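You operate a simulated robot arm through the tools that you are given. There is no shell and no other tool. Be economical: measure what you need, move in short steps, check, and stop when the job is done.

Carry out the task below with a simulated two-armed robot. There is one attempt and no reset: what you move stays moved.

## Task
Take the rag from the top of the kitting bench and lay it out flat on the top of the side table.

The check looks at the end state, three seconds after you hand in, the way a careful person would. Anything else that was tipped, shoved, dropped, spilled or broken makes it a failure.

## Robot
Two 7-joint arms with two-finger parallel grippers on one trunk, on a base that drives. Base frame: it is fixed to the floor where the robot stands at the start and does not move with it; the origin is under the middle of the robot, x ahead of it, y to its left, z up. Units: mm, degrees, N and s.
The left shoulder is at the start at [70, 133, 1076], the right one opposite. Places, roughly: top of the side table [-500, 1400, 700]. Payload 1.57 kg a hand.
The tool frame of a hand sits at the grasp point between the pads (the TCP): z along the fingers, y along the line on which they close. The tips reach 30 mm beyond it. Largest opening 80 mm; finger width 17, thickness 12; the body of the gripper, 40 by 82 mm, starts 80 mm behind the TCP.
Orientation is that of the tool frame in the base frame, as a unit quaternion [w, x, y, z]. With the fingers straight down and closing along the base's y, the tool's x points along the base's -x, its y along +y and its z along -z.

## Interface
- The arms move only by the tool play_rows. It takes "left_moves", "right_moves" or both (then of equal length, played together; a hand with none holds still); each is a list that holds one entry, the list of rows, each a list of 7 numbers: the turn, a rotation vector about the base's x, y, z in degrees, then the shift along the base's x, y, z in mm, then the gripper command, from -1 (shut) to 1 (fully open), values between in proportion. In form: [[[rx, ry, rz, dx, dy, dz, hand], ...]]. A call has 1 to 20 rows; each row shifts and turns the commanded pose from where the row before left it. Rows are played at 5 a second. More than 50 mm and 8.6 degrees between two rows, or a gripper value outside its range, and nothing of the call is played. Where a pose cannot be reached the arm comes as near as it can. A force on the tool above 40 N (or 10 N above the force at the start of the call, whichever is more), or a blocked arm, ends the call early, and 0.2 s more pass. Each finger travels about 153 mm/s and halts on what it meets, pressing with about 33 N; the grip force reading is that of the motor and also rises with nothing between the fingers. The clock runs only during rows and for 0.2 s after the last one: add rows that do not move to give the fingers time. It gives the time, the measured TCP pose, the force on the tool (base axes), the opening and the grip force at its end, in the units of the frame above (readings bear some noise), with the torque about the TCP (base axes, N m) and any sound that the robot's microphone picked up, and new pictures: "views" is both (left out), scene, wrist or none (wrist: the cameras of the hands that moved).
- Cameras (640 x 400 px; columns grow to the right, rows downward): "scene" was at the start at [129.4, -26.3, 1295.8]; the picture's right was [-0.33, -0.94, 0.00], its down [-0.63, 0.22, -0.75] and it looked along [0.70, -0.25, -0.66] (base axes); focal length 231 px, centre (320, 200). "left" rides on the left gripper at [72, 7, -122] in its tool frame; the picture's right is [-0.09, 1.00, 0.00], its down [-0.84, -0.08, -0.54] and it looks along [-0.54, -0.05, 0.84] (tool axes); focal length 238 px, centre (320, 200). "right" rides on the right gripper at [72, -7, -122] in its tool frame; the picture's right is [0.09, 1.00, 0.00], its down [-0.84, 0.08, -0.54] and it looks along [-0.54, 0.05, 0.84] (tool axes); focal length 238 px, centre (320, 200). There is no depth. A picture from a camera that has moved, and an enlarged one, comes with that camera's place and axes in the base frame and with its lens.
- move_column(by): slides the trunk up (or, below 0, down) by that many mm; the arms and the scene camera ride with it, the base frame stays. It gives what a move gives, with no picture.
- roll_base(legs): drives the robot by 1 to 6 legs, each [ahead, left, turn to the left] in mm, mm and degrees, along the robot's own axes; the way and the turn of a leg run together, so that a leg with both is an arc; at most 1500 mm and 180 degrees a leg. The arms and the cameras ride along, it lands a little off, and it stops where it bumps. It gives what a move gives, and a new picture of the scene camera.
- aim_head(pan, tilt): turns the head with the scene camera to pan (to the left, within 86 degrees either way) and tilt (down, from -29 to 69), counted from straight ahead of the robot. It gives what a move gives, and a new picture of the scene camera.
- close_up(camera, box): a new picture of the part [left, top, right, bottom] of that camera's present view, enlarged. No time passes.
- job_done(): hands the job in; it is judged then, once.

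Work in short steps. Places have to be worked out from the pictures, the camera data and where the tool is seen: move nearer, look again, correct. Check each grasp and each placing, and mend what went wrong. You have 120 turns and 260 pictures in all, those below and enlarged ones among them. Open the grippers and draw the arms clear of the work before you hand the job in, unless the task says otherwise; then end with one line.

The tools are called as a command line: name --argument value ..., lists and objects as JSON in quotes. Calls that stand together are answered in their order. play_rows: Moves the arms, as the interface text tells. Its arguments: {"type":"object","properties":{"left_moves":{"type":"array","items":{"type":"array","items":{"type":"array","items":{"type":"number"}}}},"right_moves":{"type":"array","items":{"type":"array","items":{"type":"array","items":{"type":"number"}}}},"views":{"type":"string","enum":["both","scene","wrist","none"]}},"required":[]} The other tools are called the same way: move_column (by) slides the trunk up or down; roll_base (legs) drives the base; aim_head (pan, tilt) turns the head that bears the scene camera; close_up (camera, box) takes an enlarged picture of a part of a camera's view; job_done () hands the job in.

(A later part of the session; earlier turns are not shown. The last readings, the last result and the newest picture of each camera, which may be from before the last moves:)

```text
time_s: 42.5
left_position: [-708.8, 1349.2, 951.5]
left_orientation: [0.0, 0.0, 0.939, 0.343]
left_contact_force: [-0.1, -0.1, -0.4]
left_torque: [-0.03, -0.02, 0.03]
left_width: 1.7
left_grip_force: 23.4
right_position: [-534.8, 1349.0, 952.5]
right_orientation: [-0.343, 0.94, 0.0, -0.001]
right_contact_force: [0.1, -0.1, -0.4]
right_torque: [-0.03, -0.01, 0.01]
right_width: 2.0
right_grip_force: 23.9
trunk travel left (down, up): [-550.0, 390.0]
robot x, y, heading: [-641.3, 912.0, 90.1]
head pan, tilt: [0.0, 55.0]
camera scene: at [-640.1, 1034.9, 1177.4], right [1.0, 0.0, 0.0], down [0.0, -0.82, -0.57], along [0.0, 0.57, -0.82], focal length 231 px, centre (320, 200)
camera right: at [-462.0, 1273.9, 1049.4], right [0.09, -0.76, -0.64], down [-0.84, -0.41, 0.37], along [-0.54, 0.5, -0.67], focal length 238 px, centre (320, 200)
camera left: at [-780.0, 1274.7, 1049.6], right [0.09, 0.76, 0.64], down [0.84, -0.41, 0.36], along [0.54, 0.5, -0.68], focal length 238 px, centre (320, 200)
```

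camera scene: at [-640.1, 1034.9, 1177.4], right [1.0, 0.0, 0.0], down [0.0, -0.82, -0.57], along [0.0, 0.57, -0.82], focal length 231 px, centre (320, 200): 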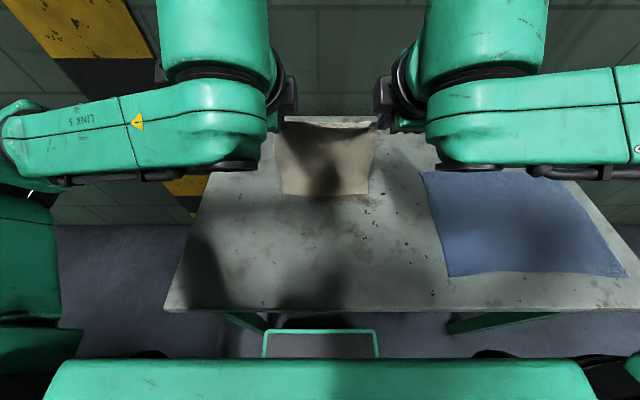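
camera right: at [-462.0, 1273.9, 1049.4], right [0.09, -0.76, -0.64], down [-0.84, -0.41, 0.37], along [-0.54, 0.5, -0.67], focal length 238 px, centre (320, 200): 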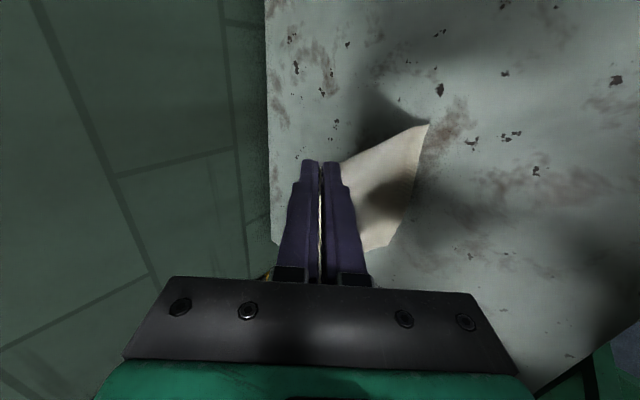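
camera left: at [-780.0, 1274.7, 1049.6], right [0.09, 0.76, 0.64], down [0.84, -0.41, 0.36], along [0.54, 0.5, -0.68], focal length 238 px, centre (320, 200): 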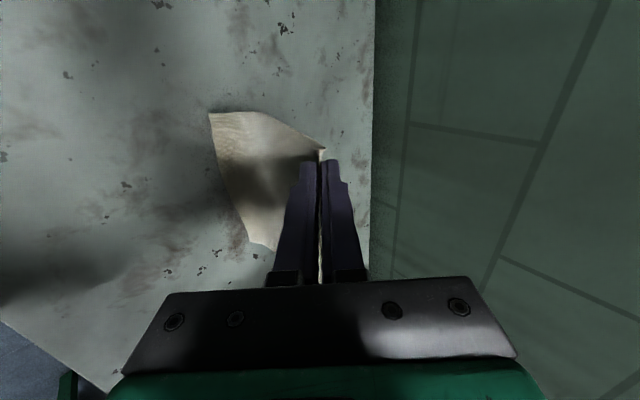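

The tilt works and the rag hangs free. I lower another 36 mm with a slight spread to see when the free edge reaches the table.

play_rows --left_moves '[[[0, 0, 0, -1, 0, -12, -1], [0, 0, 0, -1, 0, -12, -1], [0, 0, 0, -1, 0, -12, -1], [0, 0, 0, 0, 0, 0, -1], [0, 0, 0, 0, 0, 0, -1]]]' --right_moves '[[[0, 0, 0, 1, 0, -12, -1], [0, 0, 0, 1, 0, -12, -1], [0, 0, 0, 1, 0, -12, -1], [0, 0, 0, 0, 0, 0, -1], [0, 0, 0, 0, 0, 0, -1]]]'

close_up --camera "scene" --box '[220, 80, 440, 240]'

```text
time_s: 43.7
left_position: [-712.4, 1349.3, 917.4]
left_orientation: [0.0, 0.0, 0.94, 0.341]
left_contact_force: [0.2, -0.7, 0.3]
left_torque: [-0.04, -0.01, -0.04]
left_width: 1.8
left_grip_force: 24.0
right_position: [-533.9, 1348.6, 927.4]
right_orientation: [-0.342, 0.94, 0.001, 0.0]
right_contact_force: [0.1, 0.6, 0.1]
right_torque: [-0.03, 0.04, 0.05]
right_width: 2.0
right_grip_force: 23.6
right hand out of reach, approached as far as the arm can: row 3
trunk travel left (down, up): [-550.0, 390.0]
robot x, y, heading: [-642.1, 912.6, 89.9]
head pan, tilt: [0.0, 55.0]
camera scene: at [-640.1, 1035.0, 1177.4], right [1.0, 0.0, 0.0], down [0.0, -0.82, -0.57], along [0.0, 0.57, -0.82], focal length 231 px, centre (320, 200)
camera right: at [-460.5, 1274.4, 1025.0], right [0.09, -0.76, -0.64], down [-0.84, -0.41, 0.37], along [-0.54, 0.5, -0.68], focal length 238 px, centre (320, 200)
camera left: at [-783.5, 1274.9, 1014.4], right [0.09, 0.76, 0.64], down [0.84, -0.41, 0.37], along [0.54, 0.5, -0.68], focal length 238 px, centre (320, 200)
```

scene: 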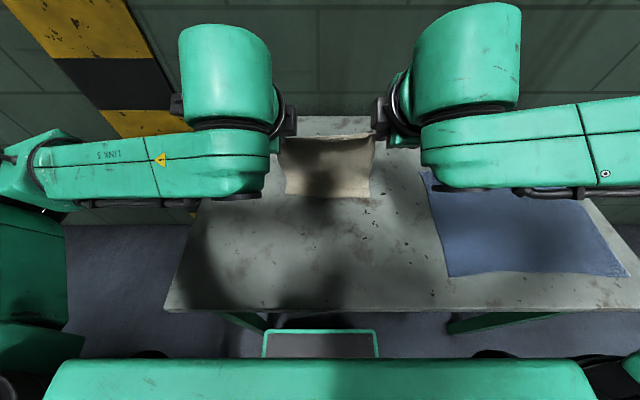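
right: 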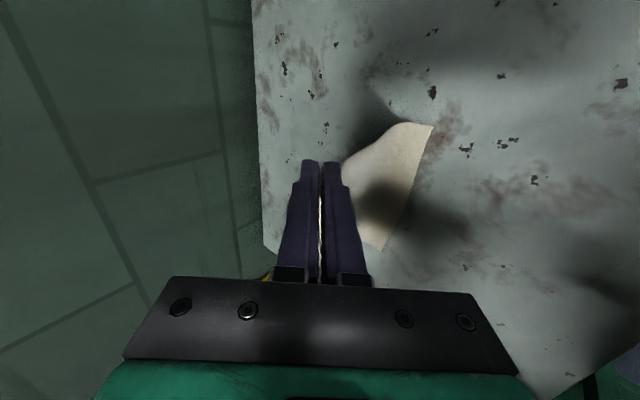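
left: 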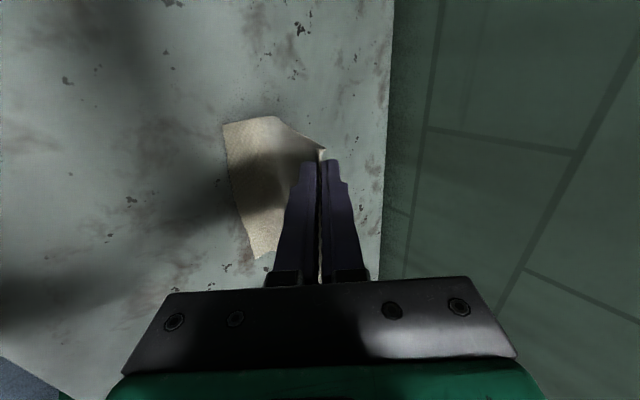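

```text
2.50 times, centred on (330, 160) of scene
camera zoom: at [-640.1, 1035.0, 1177.4], right [1.0, 0.0, 0.0], down [0.0, -0.82, -0.57], along [0.0, 0.57, -0.82], focal length 578 px, centre (295, 300)
```

zoom: 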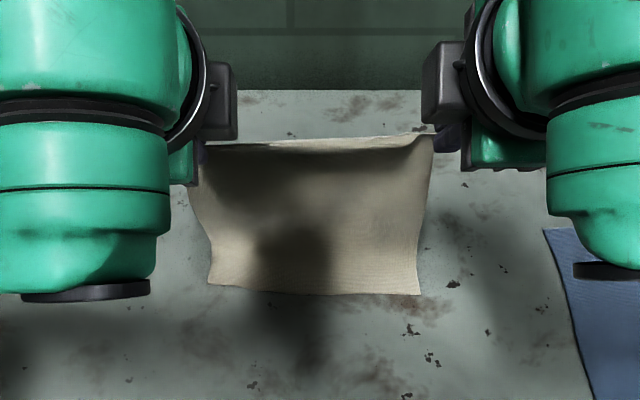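

The free edge hovers ~10 mm above the table; the right hand lags the left by 10 mm because of its reach. I level the left hand and start the diagonal (back and down) to see if the right arm follows.

play_rows --left_moves '[[[0, 0, 0, 0, 0, 10, -1], [0, 0, 0, 0, -10, -12, -1], [0, 0, 0, 0, -10, -12, -1], [0, 0, 0, 0, -10, -12, -1], [0, 0, 0, 0, 0, 0, -1]]]' --right_moves '[[[0, 0, 0, 0, 0, 0, -1], [0, 0, 0, 0, -10, -12, -1], [0, 0, 0, 0, -10, -12, -1], [0, 0, 0, 0, -10, -12, -1], [0, 0, 0, 0, 0, 0, -1]]]' --views "scene"

```text
time_s: 44.9
left_position: [-713.7, 1331.3, 901.6]
left_orientation: [-0.001, 0.0, 0.939, 0.343]
left_contact_force: [2.3, -0.2, 0.4]
left_torque: [-0.02, -0.06, -0.04]
left_width: 1.7
left_grip_force: 23.6
left hand out of reach, approached as far as the arm can: row 3, 4
right_position: [-533.1, 1348.5, 926.9]
right_orientation: [-0.341, 0.94, -0.001, -0.002]
right_contact_force: [-2.1, 0.0, 0.0]
right_torque: [-0.06, 0.03, 0.05]
right_width: 2.1
right_grip_force: 23.5
right hand out of reach, approached as far as the arm can: row 2, 3, 4
trunk travel left (down, up): [-550.0, 390.0]
robot x, y, heading: [-638.1, 911.0, 89.7]
head pan, tilt: [0.0, 55.0]
camera scene: at [-640.1, 1035.1, 1177.4], right [1.0, 0.0, 0.0], down [0.0, -0.82, -0.57], along [0.0, 0.57, -0.82], focal length 231 px, centre (320, 200)
```

scene: 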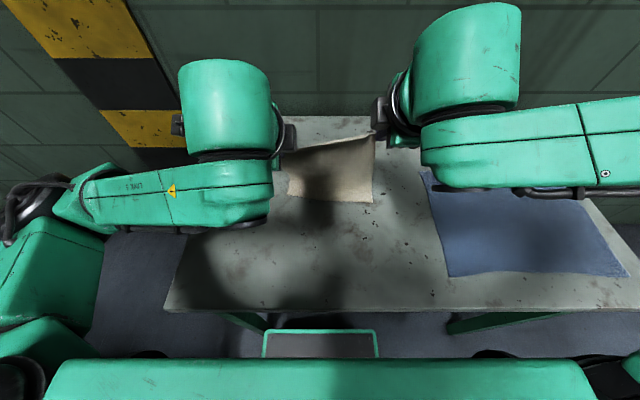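

The tilt is what limits both arms. I untilt to fingers-down, re-level the left with the right, and will lay with vertical fingers.

play_rows --left_moves '[[[-8, 0, 0, 0, 4, 6, -1], [-8, 0, 0, 0, 4, 6, -1], [-8, 0, 0, 0, 4, 6, -1], [-8, 0, 0, 0, 4, 6, -1], [-8, 0, 0, 0, 0, 0, -1], [0, 0, 0, 0, 0, 0, -1]]]' --right_moves '[[[-8, 0, 0, 0, 0, 0, -1], [-8, 0, 0, 0, 0, 0, -1], [-8, 0, 0, 0, 0, 0, -1], [-8, 0, 0, 0, 0, 0, -1], [-8, 0, 0, 0, 0, 0, -1], [0, 0, 0, 0, 0, 0, -1]]]' --views "scene"

```text
time_s: 46.3
left_position: [-712.1, 1348.6, 927.1]
left_orientation: [0.0, 0.001, 1.0, 0.001]
left_contact_force: [1.1, -0.1, -0.7]
left_torque: [0.03, -0.04, 0.01]
left_width: 2.0
left_grip_force: 23.9
right_position: [-533.3, 1347.4, 927.5]
right_orientation: [0.0, 1.0, 0.0, 0.001]
right_contact_force: [-1.2, -0.3, -0.8]
right_torque: [0.02, -0.01, 0.0]
right_width: 2.0
right_grip_force: 23.0
trunk travel left (down, up): [-550.0, 390.0]
robot x, y, heading: [-639.0, 912.0, 89.8]
head pan, tilt: [0.0, 55.0]
camera scene: at [-640.3, 1034.0, 1177.6], right [1.0, 0.0, 0.0], down [0.0, -0.82, -0.57], along [0.0, 0.57, -0.82], focal length 231 px, centre (320, 200)
```

scene: 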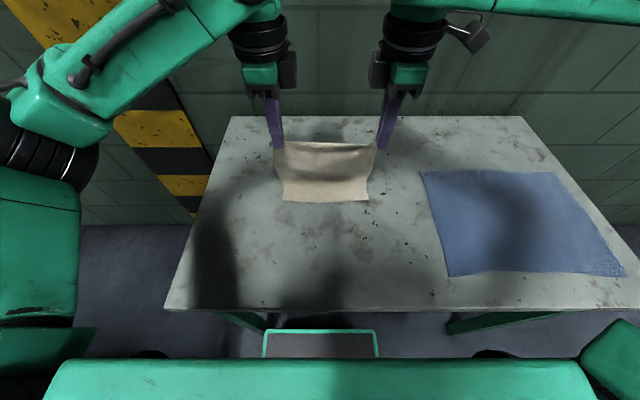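

Both hands are level at (y 1348, z 927), with the free edge just at the table. I do the first half of the diagonal laying stroke.

play_rows --left_moves '[[[0, 0, 0, 0, -2, -12, -1], [0, 0, 0, 0, -12, -12, -1], [0, 0, 0, 0, -12, -12, -1], [0, 0, 0, 0, -12, -12, -1], [0, 0, 0, 0, -12, -12, -1], [0, 0, 0, 0, -12, -12, -1], [0, 0, 0, 0, 0, 0, -1]]]' --right_moves '[[[0, 0, 0, 0, -2, -12, -1], [0, 0, 0, 0, -12, -12, -1], [0, 0, 0, 0, -12, -12, -1], [0, 0, 0, 0, -12, -12, -1], [0, 0, 0, 0, -12, -12, -1], [0, 0, 0, 0, -12, -12, -1], [0, 0, 0, 0, 0, 0, -1]]]'

```text
time_s: 47.9
left_position: [-712.2, 1286.8, 854.1]
left_orientation: [0.0, -0.001, 1.0, 0.0]
left_contact_force: [0.2, 0.9, -1.2]
left_torque: [0.01, -0.01, 0.02]
left_width: 2.1
left_grip_force: 24.1
right_position: [-534.4, 1286.4, 854.8]
right_orientation: [0.0, 1.0, 0.0, 0.0]
right_contact_force: [-0.4, 0.3, 0.4]
right_torque: [-0.01, 0.0, -0.01]
right_width: 1.5
right_grip_force: 23.4
trunk travel left (down, up): [-550.0, 390.0]
robot x, y, heading: [-637.6, 909.9, 89.9]
head pan, tilt: [0.0, 55.0]
camera scene: at [-640.0, 1035.2, 1177.4], right [1.0, 0.0, 0.0], down [0.0, -0.82, -0.57], along [0.0, 0.57, -0.82], focal length 231 px, centre (320, 200)
camera right: at [-461.1, 1292.4, 976.9], right [0.09, -1.0, 0.0], down [-0.84, -0.08, 0.54], along [-0.54, -0.05, -0.84], focal length 238 px, centre (320, 200)
camera left: at [-783.5, 1293.1, 976.3], right [0.09, 1.0, 0.0], down [0.84, -0.08, 0.54], along [0.54, -0.05, -0.84], focal length 238 px, centre (320, 200)
```

scene: 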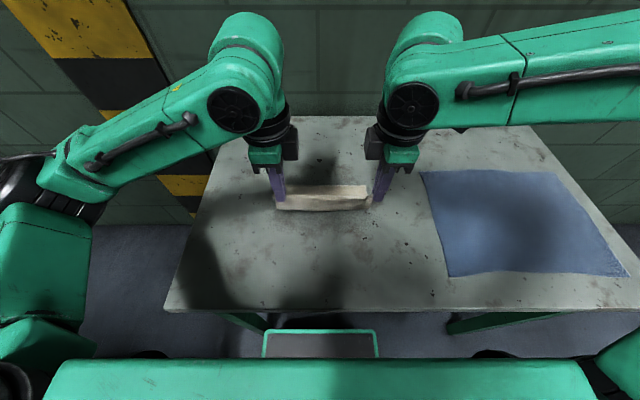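
right: 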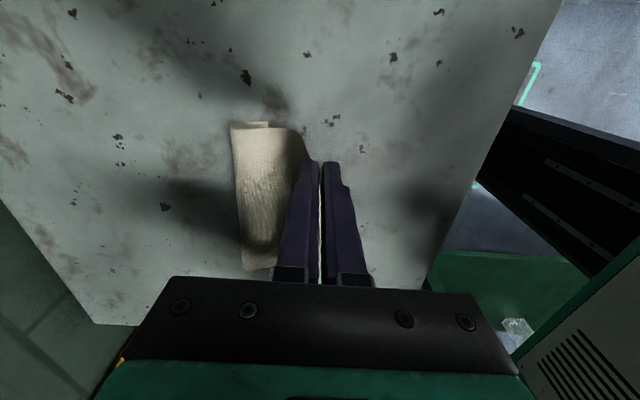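
left: 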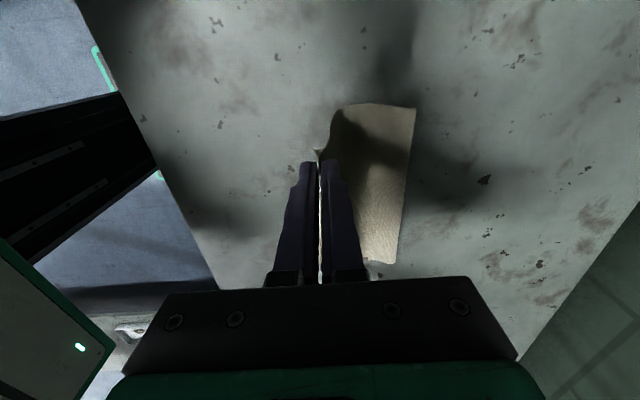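

The rag bulges away from the robot; I look closer to see whether the free edge is tucked under.

close_up --camera "right" --box '[200, 90, 360, 290]'

close_up --camera "left" --box '[280, 80, 440, 290]'

close_up --camera "scene" --box '[250, 160, 400, 230]'

```text
2.00 times, centred on (280, 190) of right
camera zoom: at [-461.1, 1292.4, 976.9], right [0.09, -1.0, 0.0], down [-0.84, -0.08, 0.54], along [-0.54, -0.05, -0.84], focal length 477 px, centre (400, 220)
```

zoom: 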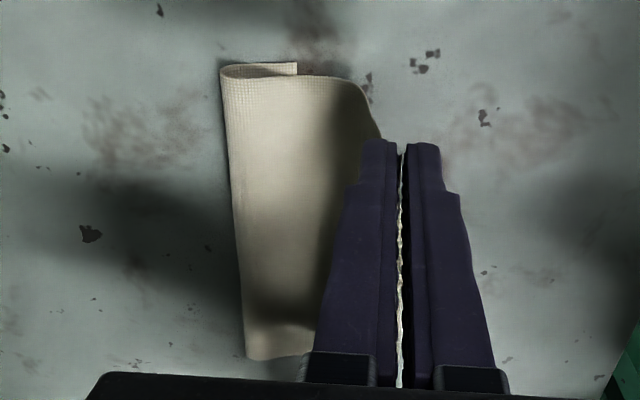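

```text
1.90 times, centred on (360, 185) of left
camera zoom: at [-783.5, 1293.1, 976.3], right [0.09, 1.0, 0.0], down [0.84, -0.08, 0.54], along [0.54, -0.05, -0.84], focal length 454 px, centre (244, 229)
```

zoom: 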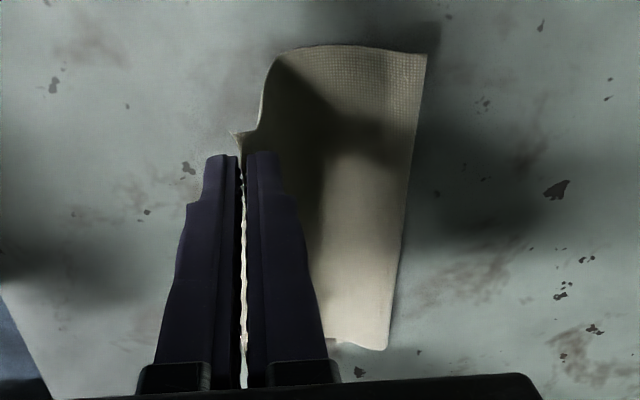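

```text
4.27 times, centred on (325, 195) of scene
camera zoom: at [-640.0, 1035.2, 1177.4], right [1.0, 0.0, 0.0], down [0.0, -0.82, -0.57], along [0.0, 0.57, -0.82], focal length 987 px, centre (299, 221)
```

zoom: 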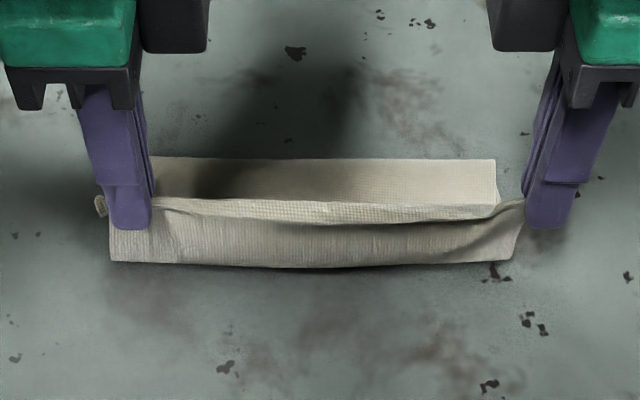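

The free edge folded under itself. The cloth naturally curls toward the robot, so I'll lift, move back, and lay in the other direction (free edge near the robot, held edge moving away).

play_rows --left_moves '[[[0, 0, 0, 0, 0, 20, -1], [0, 0, 0, 0, 0, 20, -1], [0, 0, 0, 0, 0, 20, -1], [0, 0, 0, 0, 0, 20, -1], [0, 0, 0, 0, 0, 20, -1], [0, 0, 0, 0, -15, 0, -1], [0, 0, 0, 0, -15, 0, -1], [0, 0, 0, 0, -15, 0, -1], [0, 0, 0, 0, -15, 0, -1], [0, 0, 0, 0, -15, 0, -1], [0, 0, 0, 0, -15, 0, -1], [0, 0, 0, 0, -15, 0, -1], [0, 0, 0, 0, 0, 0, -1], [0, 0, 0, 0, 0, 0, -1], [0, 0, 0, 0, 0, 0, -1]]]' --right_moves '[[[0, 0, 0, 0, 0, 20, -1], [0, 0, 0, 0, 0, 20, -1], [0, 0, 0, 0, 0, 20, -1], [0, 0, 0, 0, 0, 20, -1], [0, 0, 0, 0, 0, 20, -1], [0, 0, 0, 0, -15, 0, -1], [0, 0, 0, 0, -15, 0, -1], [0, 0, 0, 0, -15, 0, -1], [0, 0, 0, 0, -15, 0, -1], [0, 0, 0, 0, -15, 0, -1], [0, 0, 0, 0, -15, 0, -1], [0, 0, 0, 0, -15, 0, -1], [0, 0, 0, 0, 0, 0, -1], [0, 0, 0, 0, 0, 0, -1], [0, 0, 0, 0, 0, 0, -1]]]'

```text
time_s: 51.1
left_position: [-713.0, 1180.0, 953.6]
left_orientation: [-0.001, 0.001, 1.0, 0.0]
left_contact_force: [0.5, 0.3, 0.3]
left_torque: [0.02, -0.05, -0.01]
left_width: 2.2
left_grip_force: 23.4
right_position: [-532.0, 1181.5, 954.8]
right_orientation: [0.001, 1.0, 0.0, 0.0]
right_contact_force: [-0.9, 0.6, -0.2]
right_torque: [0.04, 0.01, -0.02]
right_width: 1.7
right_grip_force: 23.5
trunk travel left (down, up): [-550.0, 390.0]
robot x, y, heading: [-639.4, 907.3, 89.9]
head pan, tilt: [0.0, 55.0]
camera scene: at [-640.1, 1035.0, 1177.4], right [1.0, 0.0, 0.0], down [0.0, -0.82, -0.57], along [0.0, 0.57, -0.82], focal length 231 px, centre (320, 200)
camera right: at [-459.9, 1186.6, 1077.1], right [0.09, -1.0, 0.0], down [-0.84, -0.08, 0.54], along [-0.54, -0.05, -0.84], focal length 238 px, centre (320, 200)
camera left: at [-784.1, 1186.7, 1075.7], right [0.09, 1.0, 0.0], down [0.84, -0.08, 0.54], along [0.54, -0.05, -0.84], focal length 238 px, centre (320, 200)
```

scene: 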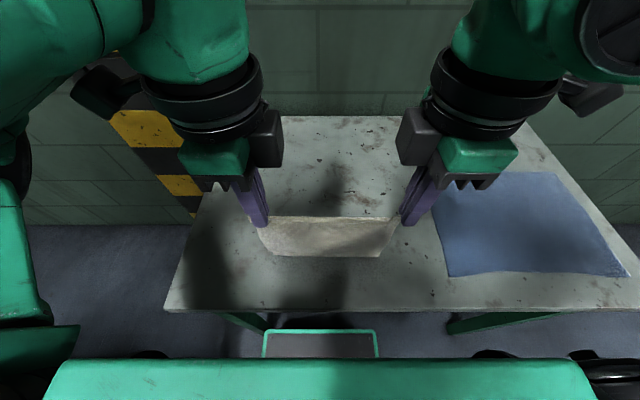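
right: 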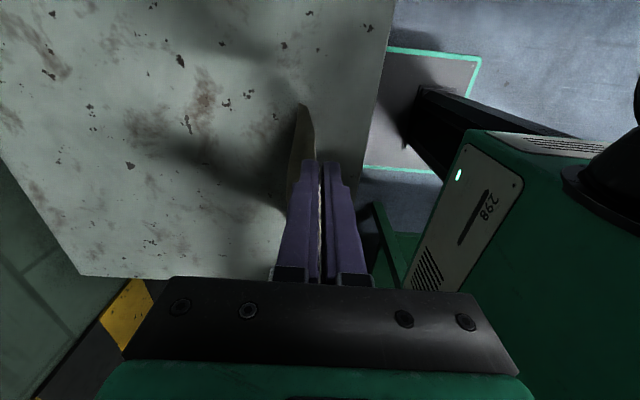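
left: 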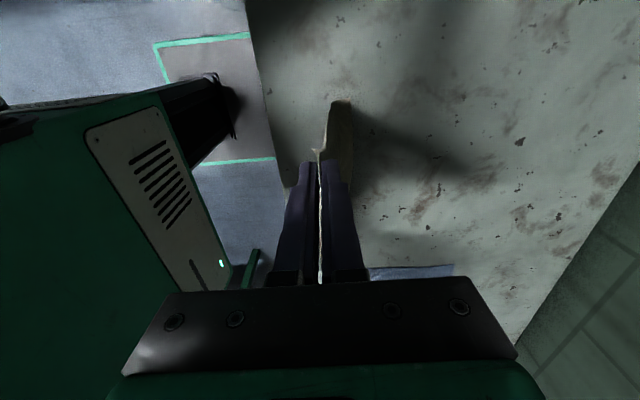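

I check how the free edge hangs before laying.

close_up --camera "left" --box '[280, 80, 400, 180]'

close_up --camera "scene" --box '[240, 190, 410, 280]'

```text
4.00 times, centred on (340, 130) of left
camera zoom: at [-784.1, 1186.7, 1075.7], right [0.09, 1.0, 0.0], down [0.84, -0.08, 0.54], along [0.54, -0.05, -0.84], focal length 953 px, centre (240, 480)
```

zoom: 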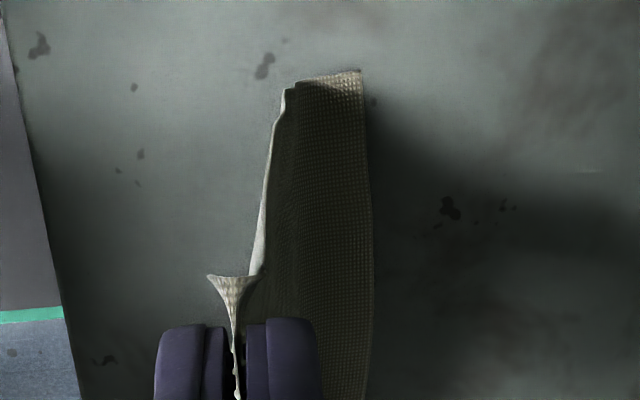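

```text
3.76 times, centred on (325, 235) of scene
camera zoom: at [-640.1, 1035.0, 1177.4], right [1.0, 0.0, 0.0], down [0.0, -0.82, -0.57], along [0.0, 0.57, -0.82], focal length 870 px, centre (301, 68)
```

zoom: 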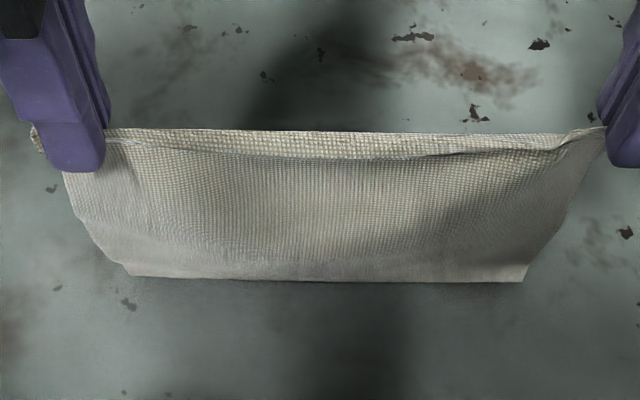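

The free edge is now bent away from the robot (+y), which suits the original pull-back direction. I move the hands out to y≈1350 at this height, let it settle and look.

play_rows --left_moves '[[[0, 0, 0, 0, 15, 0, -1], [0, 0, 0, 0, 15, 0, -1], [0, 0, 0, 0, 15, 0, -1], [0, 0, 0, 0, 15, 0, -1], [0, 0, 0, 0, 15, 0, -1], [0, 0, 0, 0, 15, 0, -1], [0, 0, 0, 0, 15, 0, -1], [0, 0, 0, 0, 15, 0, -1], [0, 0, 0, 0, 15, 0, -1], [0, 0, 0, 0, 15, 0, -1], [0, 0, 0, 0, 15, 0, -1], [0, 0, 0, 0, 0, 0, -1], [0, 0, 0, 0, 0, 0, -1], [0, 0, 0, 0, 0, 0, -1], [0, 0, 0, 0, 0, 0, -1], [0, 0, 0, 0, 0, 0, -1], [0, 0, 0, 0, 0, 0, -1]]]' --right_moves '[[[0, 0, 0, 0, 15, 0, -1], [0, 0, 0, 0, 15, 0, -1], [0, 0, 0, 0, 15, 0, -1], [0, 0, 0, 0, 15, 0, -1], [0, 0, 0, 0, 15, 0, -1], [0, 0, 0, 0, 15, 0, -1], [0, 0, 0, 0, 15, 0, -1], [0, 0, 0, 0, 15, 0, -1], [0, 0, 0, 0, 15, 0, -1], [0, 0, 0, 0, 15, 0, -1], [0, 0, 0, 0, 15, 0, -1], [0, 0, 0, 0, 0, 0, -1], [0, 0, 0, 0, 0, 0, -1], [0, 0, 0, 0, 0, 0, -1], [0, 0, 0, 0, 0, 0, -1], [0, 0, 0, 0, 0, 0, -1], [0, 0, 0, 0, 0, 0, -1]]]' --views "none"

close_up --camera "left" --box '[240, 60, 400, 180]'

close_up --camera "scene" --box '[240, 120, 410, 220]'

```text
time_s: 54.7
left_position: [-713.2, 1346.3, 954.4]
left_orientation: [0.0, 0.0, 1.0, 0.0]
left_contact_force: [0.6, 0.6, 0.1]
left_torque: [0.01, 0.0, 0.02]
left_width: 1.8
left_grip_force: 23.6
right_position: [-532.6, 1346.0, 955.2]
right_orientation: [-0.001, 1.0, -0.001, 0.0]
right_contact_force: [-0.8, -0.3, 0.4]
right_torque: [0.03, 0.01, 0.02]
right_width: 2.0
right_grip_force: 23.2
trunk travel left (down, up): [-550.0, 390.0]
robot x, y, heading: [-640.6, 909.4, 89.8]
head pan, tilt: [0.0, 55.0]
```

```text
3.33 times, centred on (320, 120) of left
camera zoom: at [-784.0, 1352.5, 1076.5], right [0.09, 1.0, 0.0], down [0.84, -0.08, 0.54], along [0.54, -0.05, -0.84], focal length 794 px, centre (320, 467)
```

zoom: 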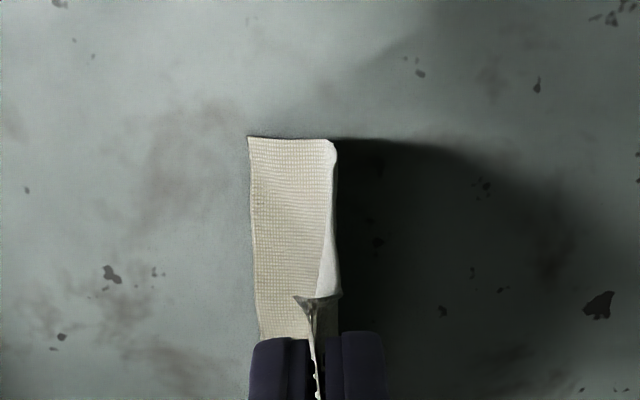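

```text
3.76 times, centred on (325, 170) of scene
camera zoom: at [-640.1, 1035.0, 1177.4], right [1.0, 0.0, 0.0], down [0.0, -0.82, -0.57], along [0.0, 0.57, -0.82], focal length 870 px, centre (301, 313)
```

zoom: 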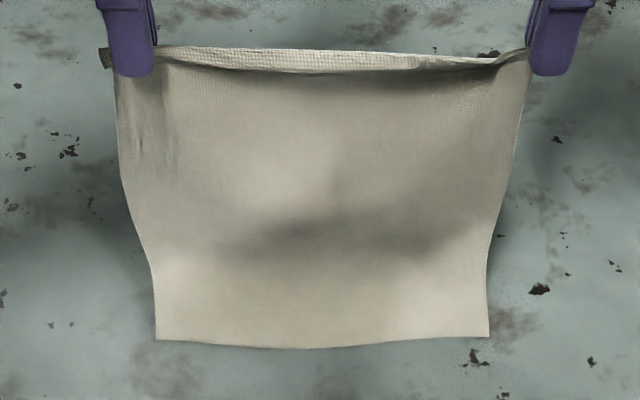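

The tail trails opposite to the motion, so I'll start the laying stroke while moving. First back to y≈1127 at this height, then a continuous outward-and-down stroke so the free edge trails toward the robot.

play_rows --left_moves '[[[0, 0, 0, 0, -15, 0, -1], [0, 0, 0, 0, -15, 0, -1], [0, 0, 0, 0, -15, 0, -1], [0, 0, 0, 0, -15, 0, -1], [0, 0, 0, 0, -15, 0, -1], [0, 0, 0, 0, -15, 0, -1], [0, 0, 0, 0, -15, 0, -1], [0, 0, 0, 0, -15, 0, -1], [0, 0, 0, 0, -15, 0, -1], [0, 0, 0, 0, -15, 0, -1], [0, 0, 0, 0, -15, 0, -1], [0, 0, 0, 0, -15, 0, -1], [0, 0, 0, 0, -15, 0, -1], [0, 0, 0, 0, -15, 0, -1], [0, 0, 0, 0, -8, 0, -1], [0, 0, 0, 0, 0, 0, -1]]]' --right_moves '[[[0, 0, 0, 0, -15, 0, -1], [0, 0, 0, 0, -15, 0, -1], [0, 0, 0, 0, -15, 0, -1], [0, 0, 0, 0, -15, 0, -1], [0, 0, 0, 0, -15, 0, -1], [0, 0, 0, 0, -15, 0, -1], [0, 0, 0, 0, -15, 0, -1], [0, 0, 0, 0, -15, 0, -1], [0, 0, 0, 0, -15, 0, -1], [0, 0, 0, 0, -15, 0, -1], [0, 0, 0, 0, -15, 0, -1], [0, 0, 0, 0, -15, 0, -1], [0, 0, 0, 0, -15, 0, -1], [0, 0, 0, 0, -15, 0, -1], [0, 0, 0, 0, -8, 0, -1], [0, 0, 0, 0, 0, 0, -1]]]' --views "scene"

```text
time_s: 58.1
left_position: [-712.5, 1128.4, 954.2]
left_orientation: [0.0, 0.0, 1.0, 0.0]
left_contact_force: [1.5, 0.5, 0.2]
left_torque: [0.01, -0.02, 0.01]
left_width: 2.1
left_grip_force: 23.3
right_position: [-531.8, 1128.8, 955.7]
right_orientation: [0.0, 1.0, -0.001, 0.0]
right_contact_force: [-1.1, -0.2, 0.2]
right_torque: [0.0, 0.06, -0.02]
right_width: 2.0
right_grip_force: 23.6
trunk travel left (down, up): [-550.0, 390.0]
robot x, y, heading: [-639.0, 911.4, 89.7]
head pan, tilt: [0.0, 55.0]
camera scene: at [-640.1, 1035.1, 1177.4], right [1.0, 0.0, 0.0], down [0.0, -0.82, -0.57], along [0.0, 0.57, -0.82], focal length 231 px, centre (320, 200)
```

scene: 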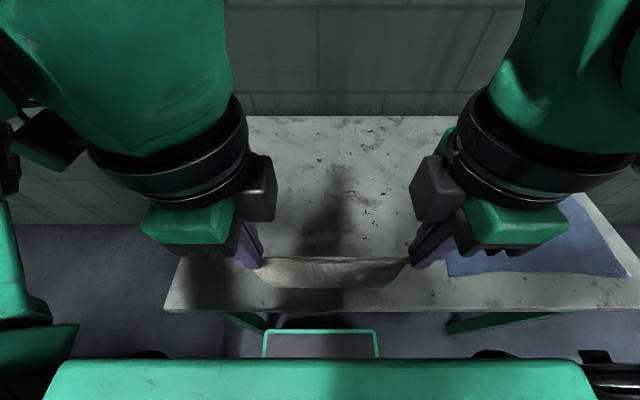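

Now the outward-and-down stroke in one go, stopping with tips ~25 mm above the table.

play_rows --left_moves '[[[0, 0, 0, 0, 14, -6, -1], [0, 0, 0, 0, 14, -8, -1], [0, 0, 0, 0, 14, -10, -1], [0, 0, 0, 0, 15, -16, -1], [0, 0, 0, 0, 15, -16, -1], [0, 0, 0, 0, 15, -16, -1], [0, 0, 0, 0, 15, -16, -1], [0, 0, 0, 0, 15, -16, -1], [0, 0, 0, 0, 15, -16, -1], [0, 0, 0, 0, 0, 0, -1]]]' --right_moves '[[[0, 0, 0, 0, 14, -6, -1], [0, 0, 0, 0, 14, -8, -1], [0, 0, 0, 0, 14, -10, -1], [0, 0, 0, 0, 15, -16, -1], [0, 0, 0, 0, 15, -16, -1], [0, 0, 0, 0, 15, -16, -1], [0, 0, 0, 0, 15, -16, -1], [0, 0, 0, 0, 15, -16, -1], [0, 0, 0, 0, 15, -16, -1], [0, 0, 0, 0, 0, 0, -1]]]'

```text
time_s: 60.3
left_position: [-713.3, 1261.1, 835.1]
left_orientation: [0.0, 0.0, 1.0, 0.001]
left_contact_force: [0.9, -1.2, 0.1]
left_torque: [0.03, 0.02, 0.02]
left_width: 1.9
left_grip_force: 23.0
right_position: [-532.7, 1261.0, 834.5]
right_orientation: [-0.001, 1.0, 0.0, 0.0]
right_contact_force: [-0.3, -1.4, 0.2]
right_torque: [0.04, 0.04, -0.01]
right_width: 1.5
right_grip_force: 23.5
trunk travel left (down, up): [-550.0, 390.0]
robot x, y, heading: [-641.1, 912.1, 89.9]
head pan, tilt: [0.0, 55.0]
camera scene: at [-640.0, 1034.2, 1177.5], right [1.0, 0.0, 0.0], down [0.0, -0.82, -0.57], along [0.0, 0.57, -0.82], focal length 231 px, centre (320, 200)
camera right: at [-460.1, 1266.2, 956.9], right [0.09, -1.0, 0.0], down [-0.84, -0.08, 0.54], along [-0.54, -0.05, -0.84], focal length 238 px, centre (320, 200)
camera left: at [-784.7, 1267.3, 957.3], right [0.09, 1.0, 0.0], down [0.84, -0.08, 0.54], along [0.54, -0.05, -0.84], focal length 238 px, centre (320, 200)
```

scene: 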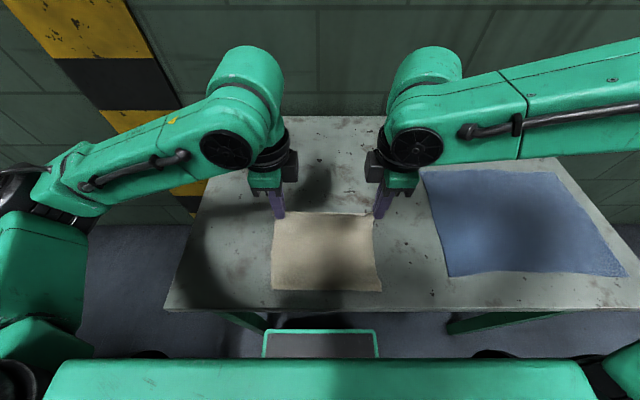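
right: 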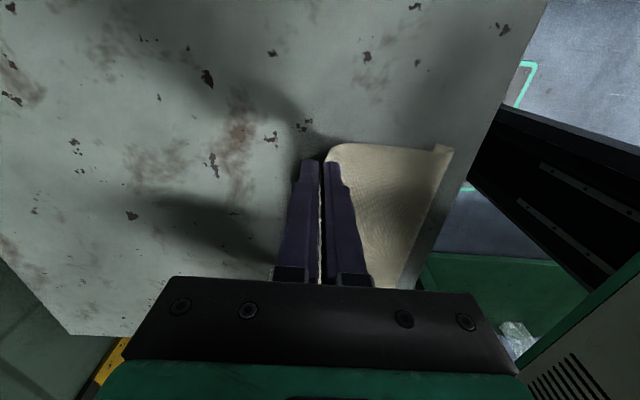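
left: 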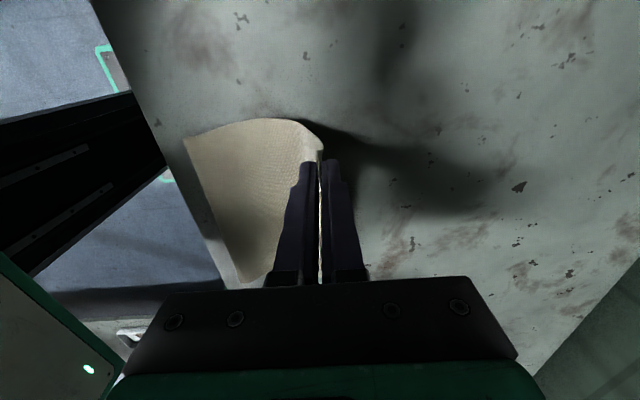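

Laying nicely: the free edge lies flat at y≈1147. I continue the stroke.

play_rows --left_moves '[[[0, 0, 0, 0, 13, -13, -1], [0, 0, 0, 0, 13, -13, -1], [0, 0, 0, 0, 13, -13, -1], [0, 0, 0, 0, 12, -13, -1], [0, 0, 0, 0, 12, -13, -1], [0, 0, 0, 0, 12, -13, -1], [0, 0, 0, 0, 10, -13, -1], [0, 0, 0, 0, 0, 0, -1]]]' --right_moves '[[[0, 0, 0, 0, 13, -13, -1], [0, 0, 0, 0, 13, -13, -1], [0, 0, 0, 0, 13, -13, -1], [0, 0, 0, 0, 12, -13, -1], [0, 0, 0, 0, 12, -13, -1], [0, 0, 0, 0, 12, -13, -1], [0, 0, 0, 0, 10, -13, -1], [0, 0, 0, 0, 0, 0, -1]]]'

```text
time_s: 61.6
left_position: [-711.3, 1328.1, 770.5]
left_orientation: [0.003, 0.001, 1.0, 0.01]
left_contact_force: [-0.5, -5.4, 25.6]
left_torque: [-0.32, 0.17, 0.03]
left_width: 2.3
left_grip_force: 23.8
right_position: [-535.1, 1331.0, 770.5]
right_orientation: [-0.012, 1.0, 0.0, -0.002]
right_contact_force: [0.0, -5.0, 29.2]
right_torque: [-0.43, 0.2, 0.01]
right_width: 2.0
right_grip_force: 23.4
trunk travel left (down, up): [-550.0, 390.0]
robot x, y, heading: [-639.0, 913.1, 90.1]
head pan, tilt: [0.0, 55.0]
stopped in row 6 (right hand): the force on the tool passed its limit (the readings are from after the stop); the commanded pose is now the measured one
camera scene: at [-640.2, 1028.9, 1179.0], right [1.0, 0.0, 0.0], down [0.0, -0.82, -0.58], along [0.0, 0.58, -0.82], focal length 231 px, centre (320, 200)
camera right: at [-462.4, 1333.4, 892.4], right [0.09, -1.0, -0.02], down [-0.83, -0.09, 0.55], along [-0.54, -0.03, -0.84], focal length 238 px, centre (320, 200)
camera left: at [-783.4, 1332.5, 893.0], right [0.1, 1.0, 0.02], down [0.83, -0.09, 0.55], along [0.54, -0.04, -0.84], focal length 238 px, centre (320, 200)
```

scene: 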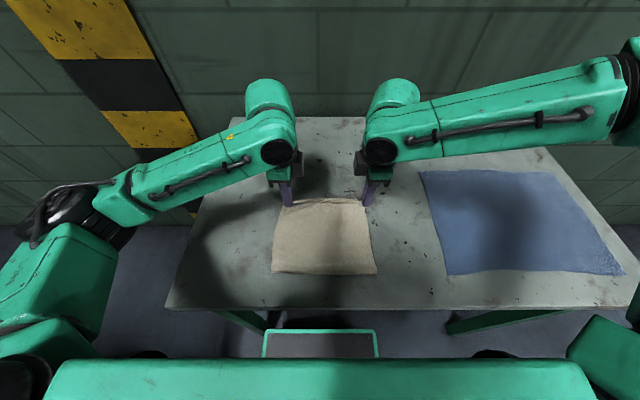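
right: 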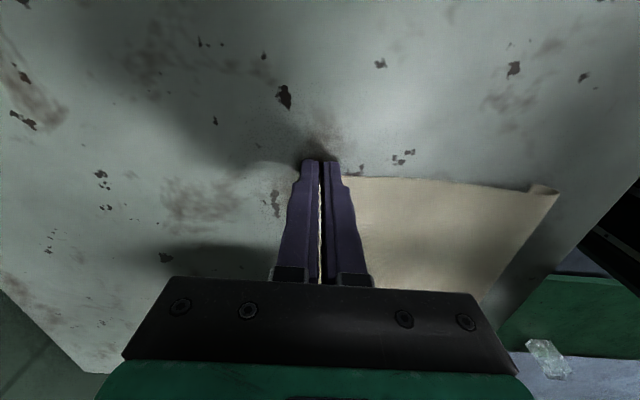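
left: 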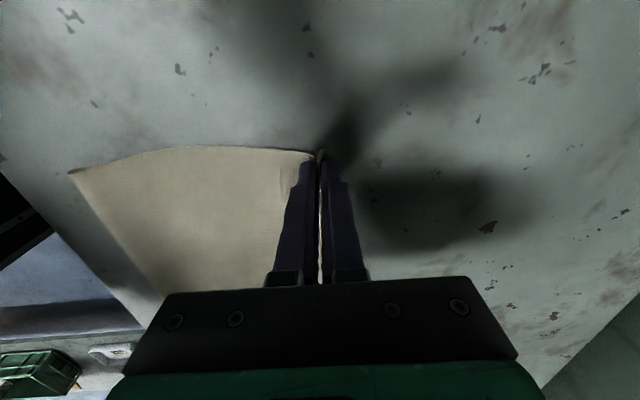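

The tips met the table at TCP z≈770 (so the table top is ~740). I relieve the pressure by 4 mm and pull 12 mm outward to straighten.

play_rows --left_moves '[[[0, 0, 0, 0, 0, 4, -1], [0, 0, 0, 0, 6, 0, -1], [0, 0, 0, 0, 6, 0, -1], [0, 0, 0, 0, 0, 0, -1]]]' --right_moves '[[[0, 0, 0, 0, 0, 4, -1], [0, 0, 0, 0, 5, 0, -1], [0, 0, 0, 0, 5, 0, -1], [0, 0, 0, 0, 0, 0, -1]]]' --views "wrist"

close_up --camera "scene" --box '[250, 170, 400, 290]'

```text
time_s: 62.6
left_position: [-711.7, 1340.6, 771.6]
left_orientation: [0.002, 0.001, 1.0, 0.006]
left_contact_force: [-0.8, -3.2, 11.9]
left_torque: [-0.1, 0.15, -0.02]
left_width: 2.1
left_grip_force: 23.5
right_position: [-534.7, 1339.7, 771.4]
right_orientation: [-0.008, 1.0, 0.001, -0.001]
right_contact_force: [0.1, -3.2, 14.8]
right_torque: [-0.16, 0.09, 0.05]
right_width: 1.8
right_grip_force: 23.8
trunk travel left (down, up): [-550.0, 390.0]
robot x, y, heading: [-639.0, 913.1, 89.8]
head pan, tilt: [0.0, 55.0]
camera right: at [-461.6, 1343.8, 892.8], right [0.09, -1.0, -0.02], down [-0.84, -0.09, 0.54], along [-0.54, -0.04, -0.84], focal length 238 px, centre (320, 200)
camera left: at [-783.4, 1345.3, 893.3], right [0.09, 1.0, 0.01], down [0.83, -0.09, 0.54], along [0.54, -0.04, -0.84], focal length 238 px, centre (320, 200)
```

right: 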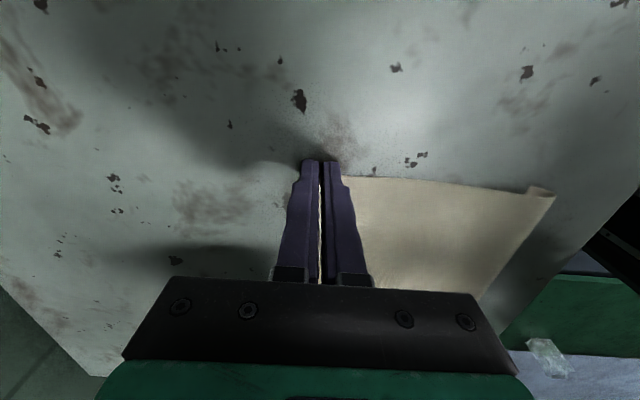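
left: 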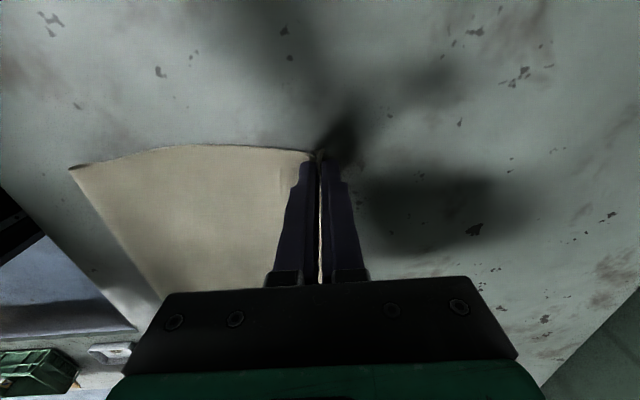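

```text
3.33 times, centred on (325, 230) of scene
camera zoom: at [-640.2, 1030.5, 1178.0], right [1.0, 0.0, 0.0], down [0.0, -0.82, -0.58], along [0.0, 0.58, -0.82], focal length 771 px, centre (303, 100)
```

zoom: 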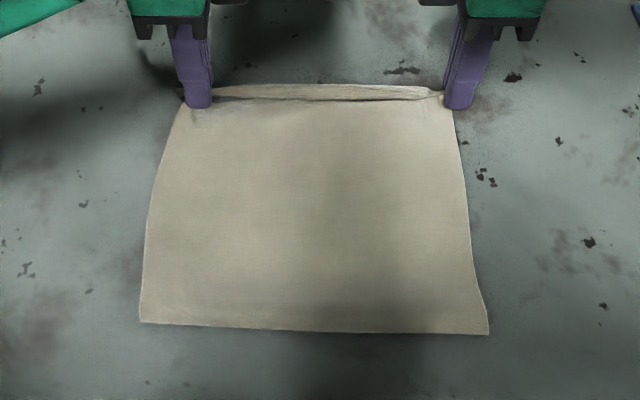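

Rag lies flat; only the gripped strip stands up. I ease off the pressure and open the fingers gently part way.

play_rows --left_moves '[[[0, 0, 0, 0, 0, 3, -1], [0, 0, 0, 0, 0, 2, -1], [0, 0, 0, 0, 0, 0, -0.8], [0, 0, 0, 0, 0, 0, -0.6], [0, 0, 0, 0, 0, 0, -0.4], [0, 0, 0, 0, 0, 0, -0.4]]]' --right_moves '[[[0, 0, 0, 0, 0, 3, -1], [0, 0, 0, 0, 0, 2, -1], [0, 0, 0, 0, 0, 0, -0.8], [0, 0, 0, 0, 0, 0, -0.6], [0, 0, 0, 0, 0, 0, -0.4], [0, 0, 0, 0, 0, 0, -0.4]]]' --views "wrist"

close_up --camera "scene" --box '[250, 160, 400, 280]'

```text
time_s: 64.0
left_position: [-710.4, 1343.2, 774.8]
left_orientation: [0.001, 0.001, 1.0, 0.004]
left_contact_force: [0.0, 0.6, -0.2]
left_torque: [-0.02, 0.01, 0.02]
left_width: 24.0
left_grip_force: 0.0
right_position: [-533.4, 1341.5, 774.1]
right_orientation: [-0.005, 1.0, 0.0, -0.002]
right_contact_force: [-0.2, -0.1, 0.4]
right_torque: [0.0, 0.0, 0.02]
right_width: 23.7
right_grip_force: 0.1
trunk travel left (down, up): [-550.0, 390.0]
robot x, y, heading: [-640.6, 911.8, 89.9]
head pan, tilt: [0.0, 55.0]
camera right: at [-461.5, 1346.9, 895.5], right [0.09, -1.0, -0.01], down [-0.83, -0.08, 0.54], along [-0.54, -0.04, -0.84], focal length 238 px, centre (320, 200)
camera left: at [-783.3, 1348.4, 896.9], right [0.09, 1.0, 0.01], down [0.83, -0.08, 0.54], along [0.54, -0.04, -0.84], focal length 238 px, centre (320, 200)
```

right: 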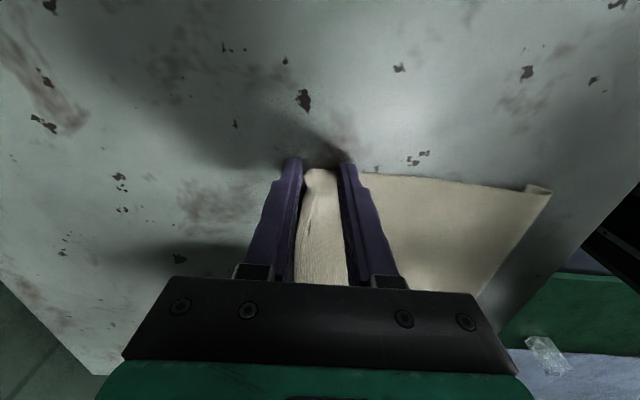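
left: 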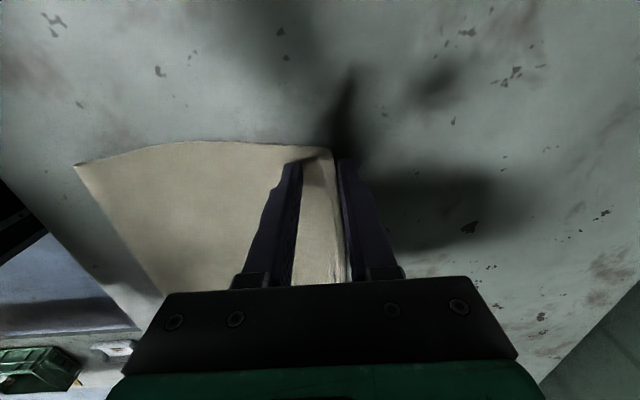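

```text
3.33 times, centred on (325, 220) of scene
camera zoom: at [-640.0, 1035.1, 1177.4], right [1.0, 0.0, 0.0], down [0.0, -0.82, -0.57], along [0.0, 0.57, -0.82], focal length 771 px, centre (303, 133)
```

zoom: 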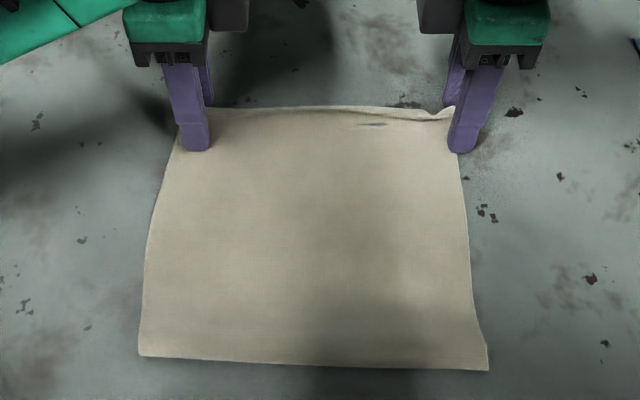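

The strip has fallen outward and nearly flat. I open further and lift straight up clear of the cloth.

play_rows --left_moves '[[[0, 0, 0, 0, 0, 1, -0.2], [0, 0, 0, 0, 0, 1, 0.2], [0, 0, 0, 0, 0, 6, 0.2], [0, 0, 0, 0, 0, 15, 0.2], [0, 0, 0, 0, 0, 25, 0.2], [0, 0, 0, 0, 0, 30, 0.2], [0, 0, 0, 0, 0, 30, 0.2], [0, 0, 0, 0, 0, 30, 0.2], [0, 0, 0, 0, 0, 0, 0.2]]]' --right_moves '[[[0, 0, 0, 0, 0, 1, -0.2], [0, 0, 0, 0, 0, 1, 0.2], [0, 0, 0, 0, 0, 6, 0.2], [0, 0, 0, 0, 0, 15, 0.2], [0, 0, 0, 0, 0, 25, 0.2], [0, 0, 0, 0, 0, 30, 0.2], [0, 0, 0, 0, 0, 30, 0.2], [0, 0, 0, 0, 0, 30, 0.2], [0, 0, 0, 0, 0, 0, 0.2]]]'

close_up --camera "scene" --box '[250, 160, 400, 280]'

```text
time_s: 66.0
left_position: [-709.1, 1343.6, 913.4]
left_orientation: [0.002, 0.0, 1.0, 0.003]
left_contact_force: [-0.3, 0.4, 0.5]
left_torque: [-0.02, -0.01, 0.0]
left_width: 48.2
left_grip_force: 0.1
right_position: [-533.5, 1341.0, 913.3]
right_orientation: [-0.005, 1.0, 0.0, -0.001]
right_contact_force: [-0.3, 0.2, -0.2]
right_torque: [0.01, 0.01, 0.0]
right_width: 47.8
right_grip_force: 0.2
trunk travel left (down, up): [-550.0, 390.0]
robot x, y, heading: [-642.2, 910.4, 89.8]
head pan, tilt: [0.0, 55.0]
camera scene: at [-640.0, 1035.7, 1177.4], right [1.0, 0.0, 0.0], down [0.0, -0.82, -0.57], along [0.0, 0.57, -0.82], focal length 231 px, centre (320, 200)
camera right: at [-461.4, 1345.9, 1034.7], right [0.09, -1.0, -0.01], down [-0.83, -0.08, 0.54], along [-0.54, -0.04, -0.84], focal length 238 px, centre (320, 200)
camera left: at [-783.0, 1348.6, 1035.8], right [0.09, 1.0, 0.01], down [0.83, -0.08, 0.54], along [0.54, -0.05, -0.84], focal length 238 px, centre (320, 200)
```

scene: 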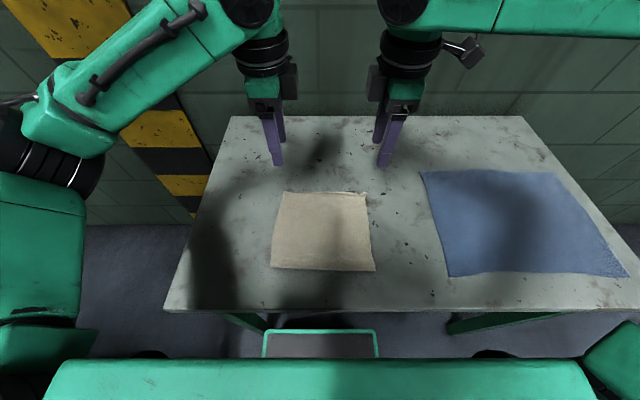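
right: 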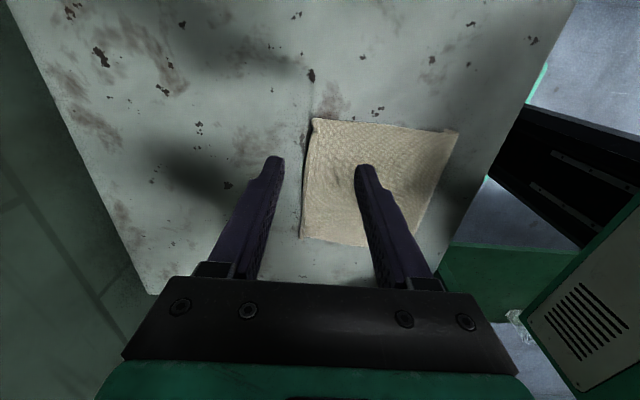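
left: 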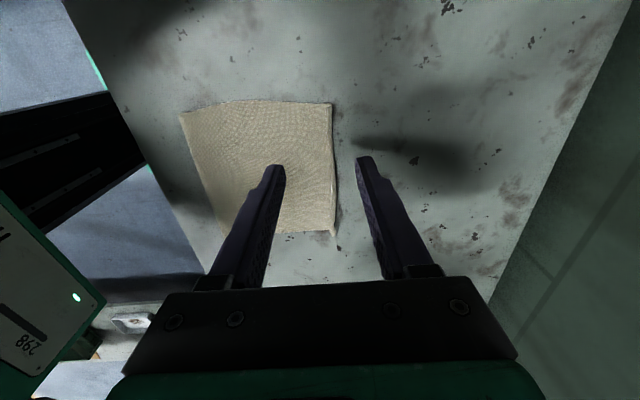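

```text
3.33 times, centred on (325, 220) of scene
camera zoom: at [-640.0, 1035.7, 1177.4], right [1.0, 0.0, 0.0], down [0.0, -0.82, -0.57], along [0.0, 0.57, -0.82], focal length 771 px, centre (303, 133)
```

zoom: 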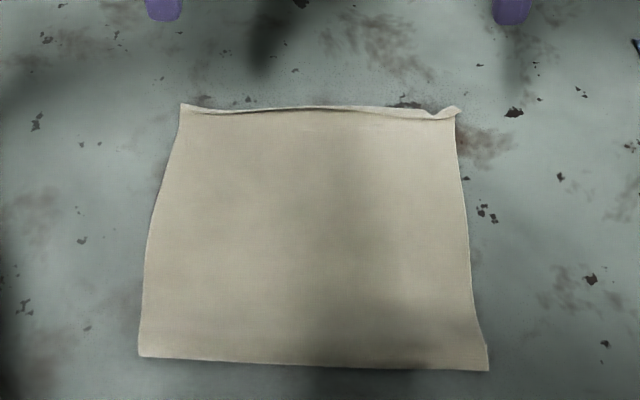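

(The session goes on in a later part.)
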